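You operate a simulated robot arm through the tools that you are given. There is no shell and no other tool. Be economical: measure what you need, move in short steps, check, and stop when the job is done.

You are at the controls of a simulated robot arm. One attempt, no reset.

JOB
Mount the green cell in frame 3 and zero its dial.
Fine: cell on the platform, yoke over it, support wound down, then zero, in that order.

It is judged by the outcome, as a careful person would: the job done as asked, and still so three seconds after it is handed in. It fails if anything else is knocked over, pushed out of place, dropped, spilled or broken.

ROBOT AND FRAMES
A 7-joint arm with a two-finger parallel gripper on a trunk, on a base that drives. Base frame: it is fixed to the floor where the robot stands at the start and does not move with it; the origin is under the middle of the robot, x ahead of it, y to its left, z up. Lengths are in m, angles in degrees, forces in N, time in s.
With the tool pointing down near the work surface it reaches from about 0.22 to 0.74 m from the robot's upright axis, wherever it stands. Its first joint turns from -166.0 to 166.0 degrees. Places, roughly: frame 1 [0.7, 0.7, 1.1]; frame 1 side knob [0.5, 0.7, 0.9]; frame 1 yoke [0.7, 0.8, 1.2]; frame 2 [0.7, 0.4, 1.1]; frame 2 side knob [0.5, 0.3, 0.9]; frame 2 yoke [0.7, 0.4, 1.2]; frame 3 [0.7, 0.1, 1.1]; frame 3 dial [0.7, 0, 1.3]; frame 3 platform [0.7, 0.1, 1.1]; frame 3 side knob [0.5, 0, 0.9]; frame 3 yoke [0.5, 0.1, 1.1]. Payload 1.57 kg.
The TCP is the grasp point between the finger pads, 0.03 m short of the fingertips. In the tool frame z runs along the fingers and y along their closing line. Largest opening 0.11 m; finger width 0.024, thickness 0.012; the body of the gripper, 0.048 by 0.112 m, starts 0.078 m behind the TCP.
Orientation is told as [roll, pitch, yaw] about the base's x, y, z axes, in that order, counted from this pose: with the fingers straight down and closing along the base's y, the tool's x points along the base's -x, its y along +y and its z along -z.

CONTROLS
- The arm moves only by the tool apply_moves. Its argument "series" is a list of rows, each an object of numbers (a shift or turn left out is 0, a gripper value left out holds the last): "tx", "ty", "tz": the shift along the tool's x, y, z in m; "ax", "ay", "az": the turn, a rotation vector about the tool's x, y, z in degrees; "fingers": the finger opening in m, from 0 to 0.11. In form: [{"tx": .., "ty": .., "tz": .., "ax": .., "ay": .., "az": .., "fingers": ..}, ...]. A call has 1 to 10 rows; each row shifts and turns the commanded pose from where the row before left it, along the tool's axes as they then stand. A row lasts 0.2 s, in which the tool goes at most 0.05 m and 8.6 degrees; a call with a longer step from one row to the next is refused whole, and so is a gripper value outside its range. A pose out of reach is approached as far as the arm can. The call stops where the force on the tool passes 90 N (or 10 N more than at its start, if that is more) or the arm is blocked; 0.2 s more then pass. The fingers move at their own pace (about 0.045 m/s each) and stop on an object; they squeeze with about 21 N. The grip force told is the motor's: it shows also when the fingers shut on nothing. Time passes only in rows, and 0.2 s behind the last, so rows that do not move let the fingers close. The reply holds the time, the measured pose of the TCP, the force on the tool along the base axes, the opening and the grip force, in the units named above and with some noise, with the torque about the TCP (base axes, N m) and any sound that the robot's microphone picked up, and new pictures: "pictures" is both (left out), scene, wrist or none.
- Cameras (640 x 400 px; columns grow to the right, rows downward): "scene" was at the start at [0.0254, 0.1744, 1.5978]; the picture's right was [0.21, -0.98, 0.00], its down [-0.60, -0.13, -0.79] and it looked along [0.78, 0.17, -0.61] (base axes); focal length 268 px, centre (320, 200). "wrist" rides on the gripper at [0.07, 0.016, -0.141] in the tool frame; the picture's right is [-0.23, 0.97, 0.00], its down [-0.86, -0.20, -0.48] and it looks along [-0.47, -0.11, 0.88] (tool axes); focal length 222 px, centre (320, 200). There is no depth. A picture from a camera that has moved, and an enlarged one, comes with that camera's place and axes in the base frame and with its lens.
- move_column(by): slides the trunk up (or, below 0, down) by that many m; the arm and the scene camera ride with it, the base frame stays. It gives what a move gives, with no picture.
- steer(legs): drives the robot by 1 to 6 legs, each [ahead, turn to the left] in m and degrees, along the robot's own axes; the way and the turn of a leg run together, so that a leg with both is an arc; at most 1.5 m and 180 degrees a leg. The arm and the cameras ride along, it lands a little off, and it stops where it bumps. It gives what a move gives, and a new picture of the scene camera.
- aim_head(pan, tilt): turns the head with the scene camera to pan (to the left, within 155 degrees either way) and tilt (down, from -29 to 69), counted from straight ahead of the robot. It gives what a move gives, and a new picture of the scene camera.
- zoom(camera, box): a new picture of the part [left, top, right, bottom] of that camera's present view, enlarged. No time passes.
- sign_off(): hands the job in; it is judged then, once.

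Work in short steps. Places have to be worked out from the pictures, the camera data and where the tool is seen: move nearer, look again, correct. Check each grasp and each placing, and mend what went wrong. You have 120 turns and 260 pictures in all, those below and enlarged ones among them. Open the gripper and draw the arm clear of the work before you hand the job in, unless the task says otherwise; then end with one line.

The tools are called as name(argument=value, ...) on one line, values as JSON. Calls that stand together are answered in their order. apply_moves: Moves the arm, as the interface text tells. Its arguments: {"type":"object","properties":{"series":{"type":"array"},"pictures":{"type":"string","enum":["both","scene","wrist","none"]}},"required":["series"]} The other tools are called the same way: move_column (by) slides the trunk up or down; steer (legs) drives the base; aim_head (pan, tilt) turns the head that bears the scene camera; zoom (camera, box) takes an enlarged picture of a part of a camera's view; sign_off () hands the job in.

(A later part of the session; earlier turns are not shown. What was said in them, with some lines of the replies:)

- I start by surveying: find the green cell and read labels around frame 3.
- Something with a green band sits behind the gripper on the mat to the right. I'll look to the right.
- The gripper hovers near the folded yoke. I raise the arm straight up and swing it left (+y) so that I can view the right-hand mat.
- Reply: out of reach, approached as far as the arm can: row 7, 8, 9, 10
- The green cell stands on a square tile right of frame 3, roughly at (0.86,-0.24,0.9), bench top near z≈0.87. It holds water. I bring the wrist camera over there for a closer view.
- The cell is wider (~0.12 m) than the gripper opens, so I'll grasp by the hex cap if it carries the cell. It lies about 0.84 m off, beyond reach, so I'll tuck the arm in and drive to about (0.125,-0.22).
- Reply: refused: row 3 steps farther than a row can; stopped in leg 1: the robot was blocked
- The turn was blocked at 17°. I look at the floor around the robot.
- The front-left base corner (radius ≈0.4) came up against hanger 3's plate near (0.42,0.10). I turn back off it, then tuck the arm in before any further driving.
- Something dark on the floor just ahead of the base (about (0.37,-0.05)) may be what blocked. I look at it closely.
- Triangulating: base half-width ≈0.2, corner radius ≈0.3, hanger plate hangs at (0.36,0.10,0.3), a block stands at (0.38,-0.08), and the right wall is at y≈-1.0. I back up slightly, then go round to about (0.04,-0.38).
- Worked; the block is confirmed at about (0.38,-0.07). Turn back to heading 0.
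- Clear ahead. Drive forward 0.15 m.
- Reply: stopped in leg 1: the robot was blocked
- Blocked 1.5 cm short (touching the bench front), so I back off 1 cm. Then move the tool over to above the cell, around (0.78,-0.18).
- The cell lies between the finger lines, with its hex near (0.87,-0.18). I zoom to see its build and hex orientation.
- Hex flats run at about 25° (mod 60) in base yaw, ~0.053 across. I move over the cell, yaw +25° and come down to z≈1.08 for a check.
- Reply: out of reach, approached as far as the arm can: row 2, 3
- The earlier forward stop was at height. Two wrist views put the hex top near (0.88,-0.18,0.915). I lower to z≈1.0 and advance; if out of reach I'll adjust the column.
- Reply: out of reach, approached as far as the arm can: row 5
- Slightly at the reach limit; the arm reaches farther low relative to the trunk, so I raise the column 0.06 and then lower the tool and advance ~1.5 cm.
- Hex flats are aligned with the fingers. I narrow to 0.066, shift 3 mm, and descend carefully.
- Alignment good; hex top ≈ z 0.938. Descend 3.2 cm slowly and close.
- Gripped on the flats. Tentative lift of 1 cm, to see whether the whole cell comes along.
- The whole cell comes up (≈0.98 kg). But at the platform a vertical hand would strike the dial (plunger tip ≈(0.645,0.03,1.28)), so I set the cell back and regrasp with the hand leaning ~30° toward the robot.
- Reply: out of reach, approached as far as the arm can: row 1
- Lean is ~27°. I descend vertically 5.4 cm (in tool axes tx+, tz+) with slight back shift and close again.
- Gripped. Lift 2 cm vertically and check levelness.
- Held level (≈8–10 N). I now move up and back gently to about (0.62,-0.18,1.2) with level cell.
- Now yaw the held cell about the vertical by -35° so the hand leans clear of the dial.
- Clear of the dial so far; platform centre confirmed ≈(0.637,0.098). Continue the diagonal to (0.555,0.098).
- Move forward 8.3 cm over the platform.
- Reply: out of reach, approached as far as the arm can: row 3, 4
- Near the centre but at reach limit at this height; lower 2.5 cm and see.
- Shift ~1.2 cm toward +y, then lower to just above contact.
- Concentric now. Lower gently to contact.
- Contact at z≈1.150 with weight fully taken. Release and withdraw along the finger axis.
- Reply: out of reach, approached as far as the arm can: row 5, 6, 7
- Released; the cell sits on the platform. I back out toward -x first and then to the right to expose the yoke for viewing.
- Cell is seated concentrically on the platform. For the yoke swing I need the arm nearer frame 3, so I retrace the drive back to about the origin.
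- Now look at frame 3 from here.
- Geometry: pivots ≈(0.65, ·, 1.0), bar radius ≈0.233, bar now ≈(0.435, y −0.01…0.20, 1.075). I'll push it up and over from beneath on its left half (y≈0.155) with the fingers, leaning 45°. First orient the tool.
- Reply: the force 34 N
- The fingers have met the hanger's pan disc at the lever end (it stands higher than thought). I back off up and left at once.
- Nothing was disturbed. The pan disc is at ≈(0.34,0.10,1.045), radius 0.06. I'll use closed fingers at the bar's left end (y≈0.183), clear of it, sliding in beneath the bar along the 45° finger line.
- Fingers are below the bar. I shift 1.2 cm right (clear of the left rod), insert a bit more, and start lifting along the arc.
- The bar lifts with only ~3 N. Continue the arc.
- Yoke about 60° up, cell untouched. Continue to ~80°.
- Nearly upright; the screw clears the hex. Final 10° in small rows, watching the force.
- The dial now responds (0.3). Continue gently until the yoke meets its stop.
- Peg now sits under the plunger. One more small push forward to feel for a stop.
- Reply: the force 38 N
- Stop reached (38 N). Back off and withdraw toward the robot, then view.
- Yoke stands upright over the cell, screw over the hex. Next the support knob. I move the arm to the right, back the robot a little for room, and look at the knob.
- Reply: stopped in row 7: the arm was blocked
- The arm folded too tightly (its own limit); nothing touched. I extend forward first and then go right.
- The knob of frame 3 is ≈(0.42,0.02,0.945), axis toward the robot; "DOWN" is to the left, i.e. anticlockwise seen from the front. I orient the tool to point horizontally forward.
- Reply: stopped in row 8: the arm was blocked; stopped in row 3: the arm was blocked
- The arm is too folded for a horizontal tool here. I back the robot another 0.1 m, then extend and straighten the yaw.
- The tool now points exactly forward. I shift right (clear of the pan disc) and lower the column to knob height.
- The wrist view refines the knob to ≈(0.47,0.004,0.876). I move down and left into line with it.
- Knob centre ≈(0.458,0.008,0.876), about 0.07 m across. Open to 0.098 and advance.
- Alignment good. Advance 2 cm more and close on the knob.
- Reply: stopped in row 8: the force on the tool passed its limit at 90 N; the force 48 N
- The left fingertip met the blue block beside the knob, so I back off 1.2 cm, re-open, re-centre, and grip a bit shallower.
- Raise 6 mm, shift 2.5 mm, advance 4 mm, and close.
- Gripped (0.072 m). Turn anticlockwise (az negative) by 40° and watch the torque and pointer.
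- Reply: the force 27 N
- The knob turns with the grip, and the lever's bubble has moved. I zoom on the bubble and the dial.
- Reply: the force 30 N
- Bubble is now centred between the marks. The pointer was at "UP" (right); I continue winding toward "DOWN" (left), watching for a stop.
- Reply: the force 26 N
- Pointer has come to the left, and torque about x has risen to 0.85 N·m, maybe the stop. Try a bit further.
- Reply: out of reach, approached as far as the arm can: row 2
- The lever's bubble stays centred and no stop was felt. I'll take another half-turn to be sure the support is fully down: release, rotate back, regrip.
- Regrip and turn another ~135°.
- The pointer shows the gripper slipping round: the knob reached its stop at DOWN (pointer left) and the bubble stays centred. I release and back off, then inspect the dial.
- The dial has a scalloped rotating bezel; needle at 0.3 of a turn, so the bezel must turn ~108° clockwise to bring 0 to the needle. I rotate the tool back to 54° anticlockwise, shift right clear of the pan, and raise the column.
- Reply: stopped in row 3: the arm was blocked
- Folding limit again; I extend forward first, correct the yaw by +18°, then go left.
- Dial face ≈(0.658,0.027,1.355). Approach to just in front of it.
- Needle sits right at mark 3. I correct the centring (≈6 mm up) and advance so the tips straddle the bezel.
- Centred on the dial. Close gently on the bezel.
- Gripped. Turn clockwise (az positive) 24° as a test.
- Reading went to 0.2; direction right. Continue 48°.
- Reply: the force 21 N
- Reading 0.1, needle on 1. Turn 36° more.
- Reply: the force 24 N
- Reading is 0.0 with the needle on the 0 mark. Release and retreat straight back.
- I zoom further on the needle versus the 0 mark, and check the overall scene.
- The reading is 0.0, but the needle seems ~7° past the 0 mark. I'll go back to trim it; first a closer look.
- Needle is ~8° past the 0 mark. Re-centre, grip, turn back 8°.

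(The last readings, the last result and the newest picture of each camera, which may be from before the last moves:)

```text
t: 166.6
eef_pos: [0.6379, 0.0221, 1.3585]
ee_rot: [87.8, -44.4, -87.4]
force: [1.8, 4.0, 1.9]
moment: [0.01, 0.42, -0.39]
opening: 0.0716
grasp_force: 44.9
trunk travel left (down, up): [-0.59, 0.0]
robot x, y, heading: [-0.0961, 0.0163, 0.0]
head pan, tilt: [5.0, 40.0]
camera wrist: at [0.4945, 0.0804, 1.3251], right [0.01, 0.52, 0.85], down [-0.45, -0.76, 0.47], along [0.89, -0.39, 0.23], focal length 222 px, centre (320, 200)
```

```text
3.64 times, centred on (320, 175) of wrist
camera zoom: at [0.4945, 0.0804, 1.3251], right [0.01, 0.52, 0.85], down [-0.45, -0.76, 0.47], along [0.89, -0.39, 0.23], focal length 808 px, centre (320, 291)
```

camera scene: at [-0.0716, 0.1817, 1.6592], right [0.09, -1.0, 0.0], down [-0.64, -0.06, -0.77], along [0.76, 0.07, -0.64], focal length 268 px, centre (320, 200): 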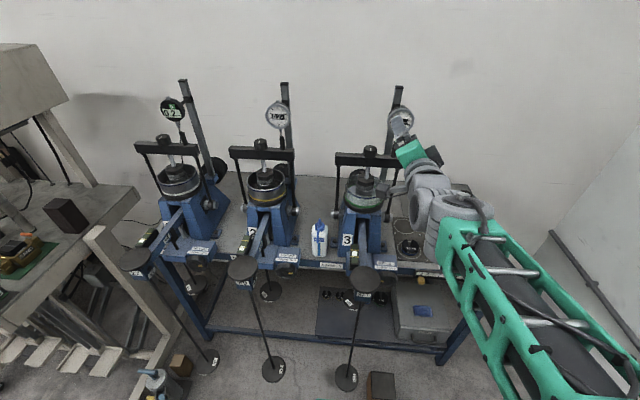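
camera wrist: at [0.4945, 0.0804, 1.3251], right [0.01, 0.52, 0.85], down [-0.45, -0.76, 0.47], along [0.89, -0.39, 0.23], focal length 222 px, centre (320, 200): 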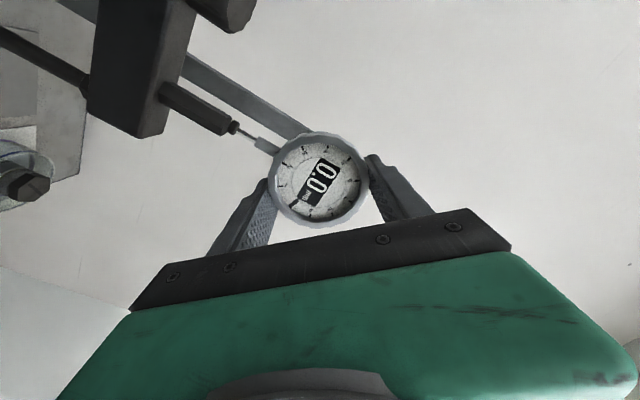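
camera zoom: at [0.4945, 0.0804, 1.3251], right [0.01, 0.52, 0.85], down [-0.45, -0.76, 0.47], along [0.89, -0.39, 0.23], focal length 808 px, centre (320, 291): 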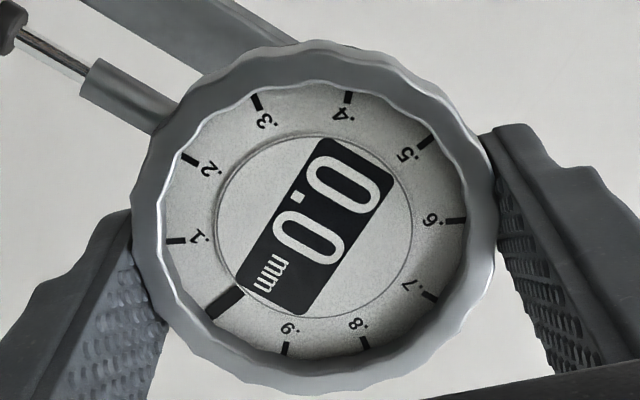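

Needle now covers the 0 mark. Release, retreat and recheck.

apply_moves(series=[{"fingers": 0.1}, {}, {}, {"tz": -0.02}, {"tz": -0.03}, {"tz": -0.04}, {}], pictures="wrist")

zoom(camera="wrist", box=[275, 110, 360, 190])

```text
t: 168.2
eef_pos: [0.5477, 0.0174, 1.3582]
ee_rot: [87.7, -44.4, -87.3]
force: [0.7, -0.2, -0.3]
moment: [0.0, 0.0, 0.0]
opening: 0.1003
grasp_force: 0.2
trunk travel left (down, up): [-0.59, 0.0]
robot x, y, heading: [-0.0978, 0.0172, 0.2]
head pan, tilt: [5.0, 40.0]
camera wrist: at [0.4035, 0.075, 1.3252], right [0.01, 0.52, 0.85], down [-0.45, -0.76, 0.47], along [0.89, -0.39, 0.22], focal length 222 px, centre (320, 200)
```

wrist: 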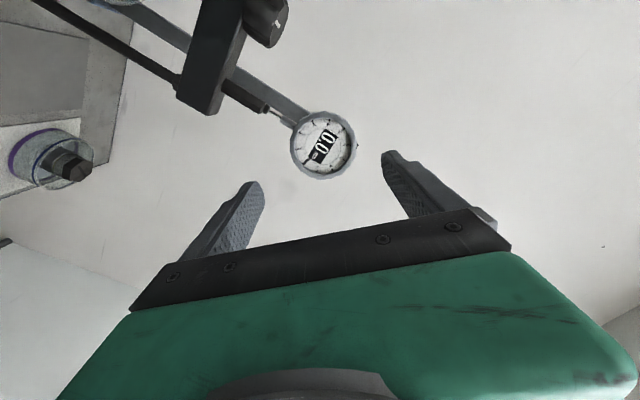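

```text
5.00 times, centred on (318, 150) of wrist
camera zoom: at [0.4035, 0.075, 1.3252], right [0.01, 0.52, 0.85], down [-0.45, -0.76, 0.47], along [0.89, -0.39, 0.22], focal length 1111 px, centre (332, 450)
```

zoom: 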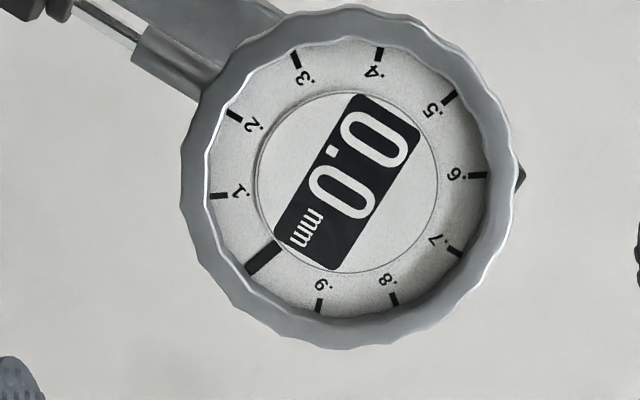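

Needle sits exactly on 0, reading 0.0. Now draw the arm and robot clear and take a final look.

apply_moves(series=[{"tz": -0.04}, {"tz": -0.04}, {}], pictures="none")

steer(legs=[[-0.1, 0]])

aim_head(pan=3, tilt=40)

zoom(camera="scene", box=[240, 50, 440, 210])

zoom(camera="scene", box=[280, 160, 400, 260])

```text
t: 169.0
eef_pos: [0.4683, 0.0178, 1.3604]
ee_rot: [87.7, -44.5, -87.3]
force: [0.3, 0.5, -0.1]
moment: [0.0, -0.01, 0.03]
opening: 0.1002
grasp_force: 0.0
trunk travel left (down, up): [-0.59, 0.0]
robot x, y, heading: [-0.0935, 0.0185, 0.4]
head pan, tilt: [5.0, 40.0]
```

```text
t: 170.2
eef_pos: [0.37, 0.0148, 1.3613]
ee_rot: [87.8, -44.5, -87.6]
force: [0.4, -0.3, 0.5]
moment: [-0.01, 0.03, -0.02]
opening: 0.1
grasp_force: 0.1
trunk travel left (down, up): [-0.59, 0.0]
robot x, y, heading: [-0.1943, 0.0173, 0.6]
head pan, tilt: [5.0, 40.0]
camera scene: at [-0.1704, 0.1819, 1.6592], right [0.09, -1.0, 0.0], down [-0.64, -0.06, -0.77], along [0.76, 0.07, -0.64], focal length 268 px, centre (320, 200)
```

scene: 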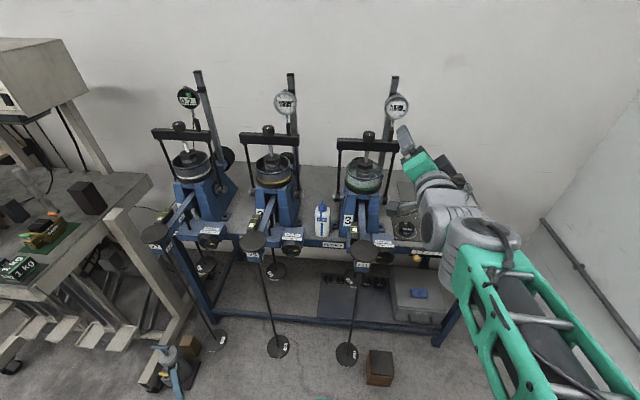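

```text
t: 170.8
eef_pos: [0.3699, 0.0149, 1.3608]
ee_rot: [87.8, -44.5, -87.5]
force: [0.1, -0.9, 0.1]
moment: [0.03, 0.02, 0.04]
opening: 0.1001
grasp_force: 0.0
trunk travel left (down, up): [-0.59, 0.0]
robot x, y, heading: [-0.1896, 0.0167, 0.3]
head pan, tilt: [3.0, 40.0]
camera scene: at [-0.1689, 0.179, 1.6591], right [0.06, -1.0, 0.0], down [-0.64, -0.04, -0.77], along [0.76, 0.05, -0.64], focal length 268 px, centre (320, 200)
```

scene: 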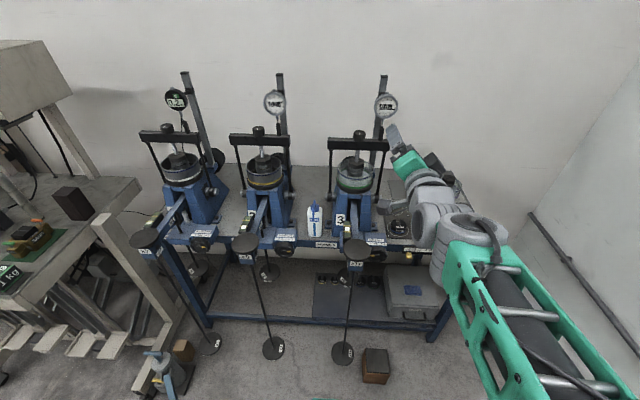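

```text
2.50 times, centred on (340, 130) of scene
camera zoom: at [-0.1689, 0.179, 1.6591], right [0.06, -1.0, 0.0], down [-0.64, -0.04, -0.77], along [0.76, 0.05, -0.64], focal length 670 px, centre (270, 375)
```

zoom: 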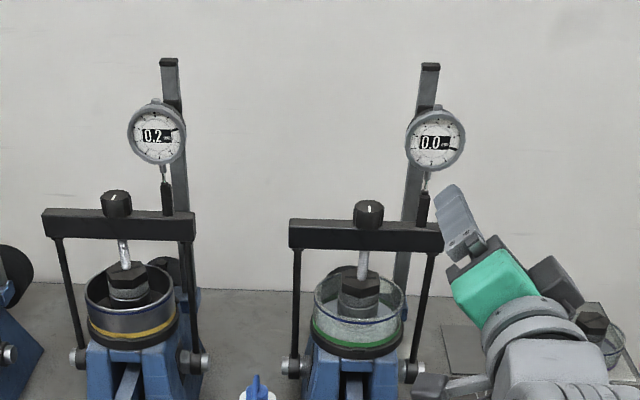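

```text
4.00 times, centred on (340, 210) of scene
camera zoom: at [-0.1689, 0.179, 1.6591], right [0.06, -1.0, 0.0], down [-0.64, -0.04, -0.77], along [0.76, 0.05, -0.64], focal length 1072 px, centre (240, 160)
```

zoom: 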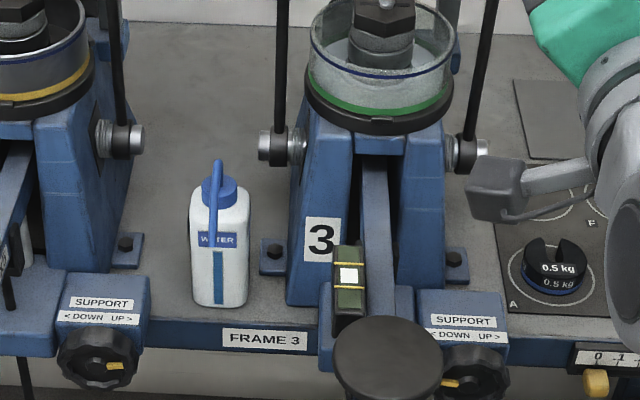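

Everything checks out: the cell is on the platform, the yoke is upright, the support pointer is at DOWN, the bubble is centred and the dial reads 0.0. The arm is clear of the work and the gripper is open, so I hand the job in.

sign_off()

```text
The job is handed in.
```

The green cell is mounted in frame 3 with the yoke over it and the support wound down to its stop. The dial was zeroed last and reads 0.0.
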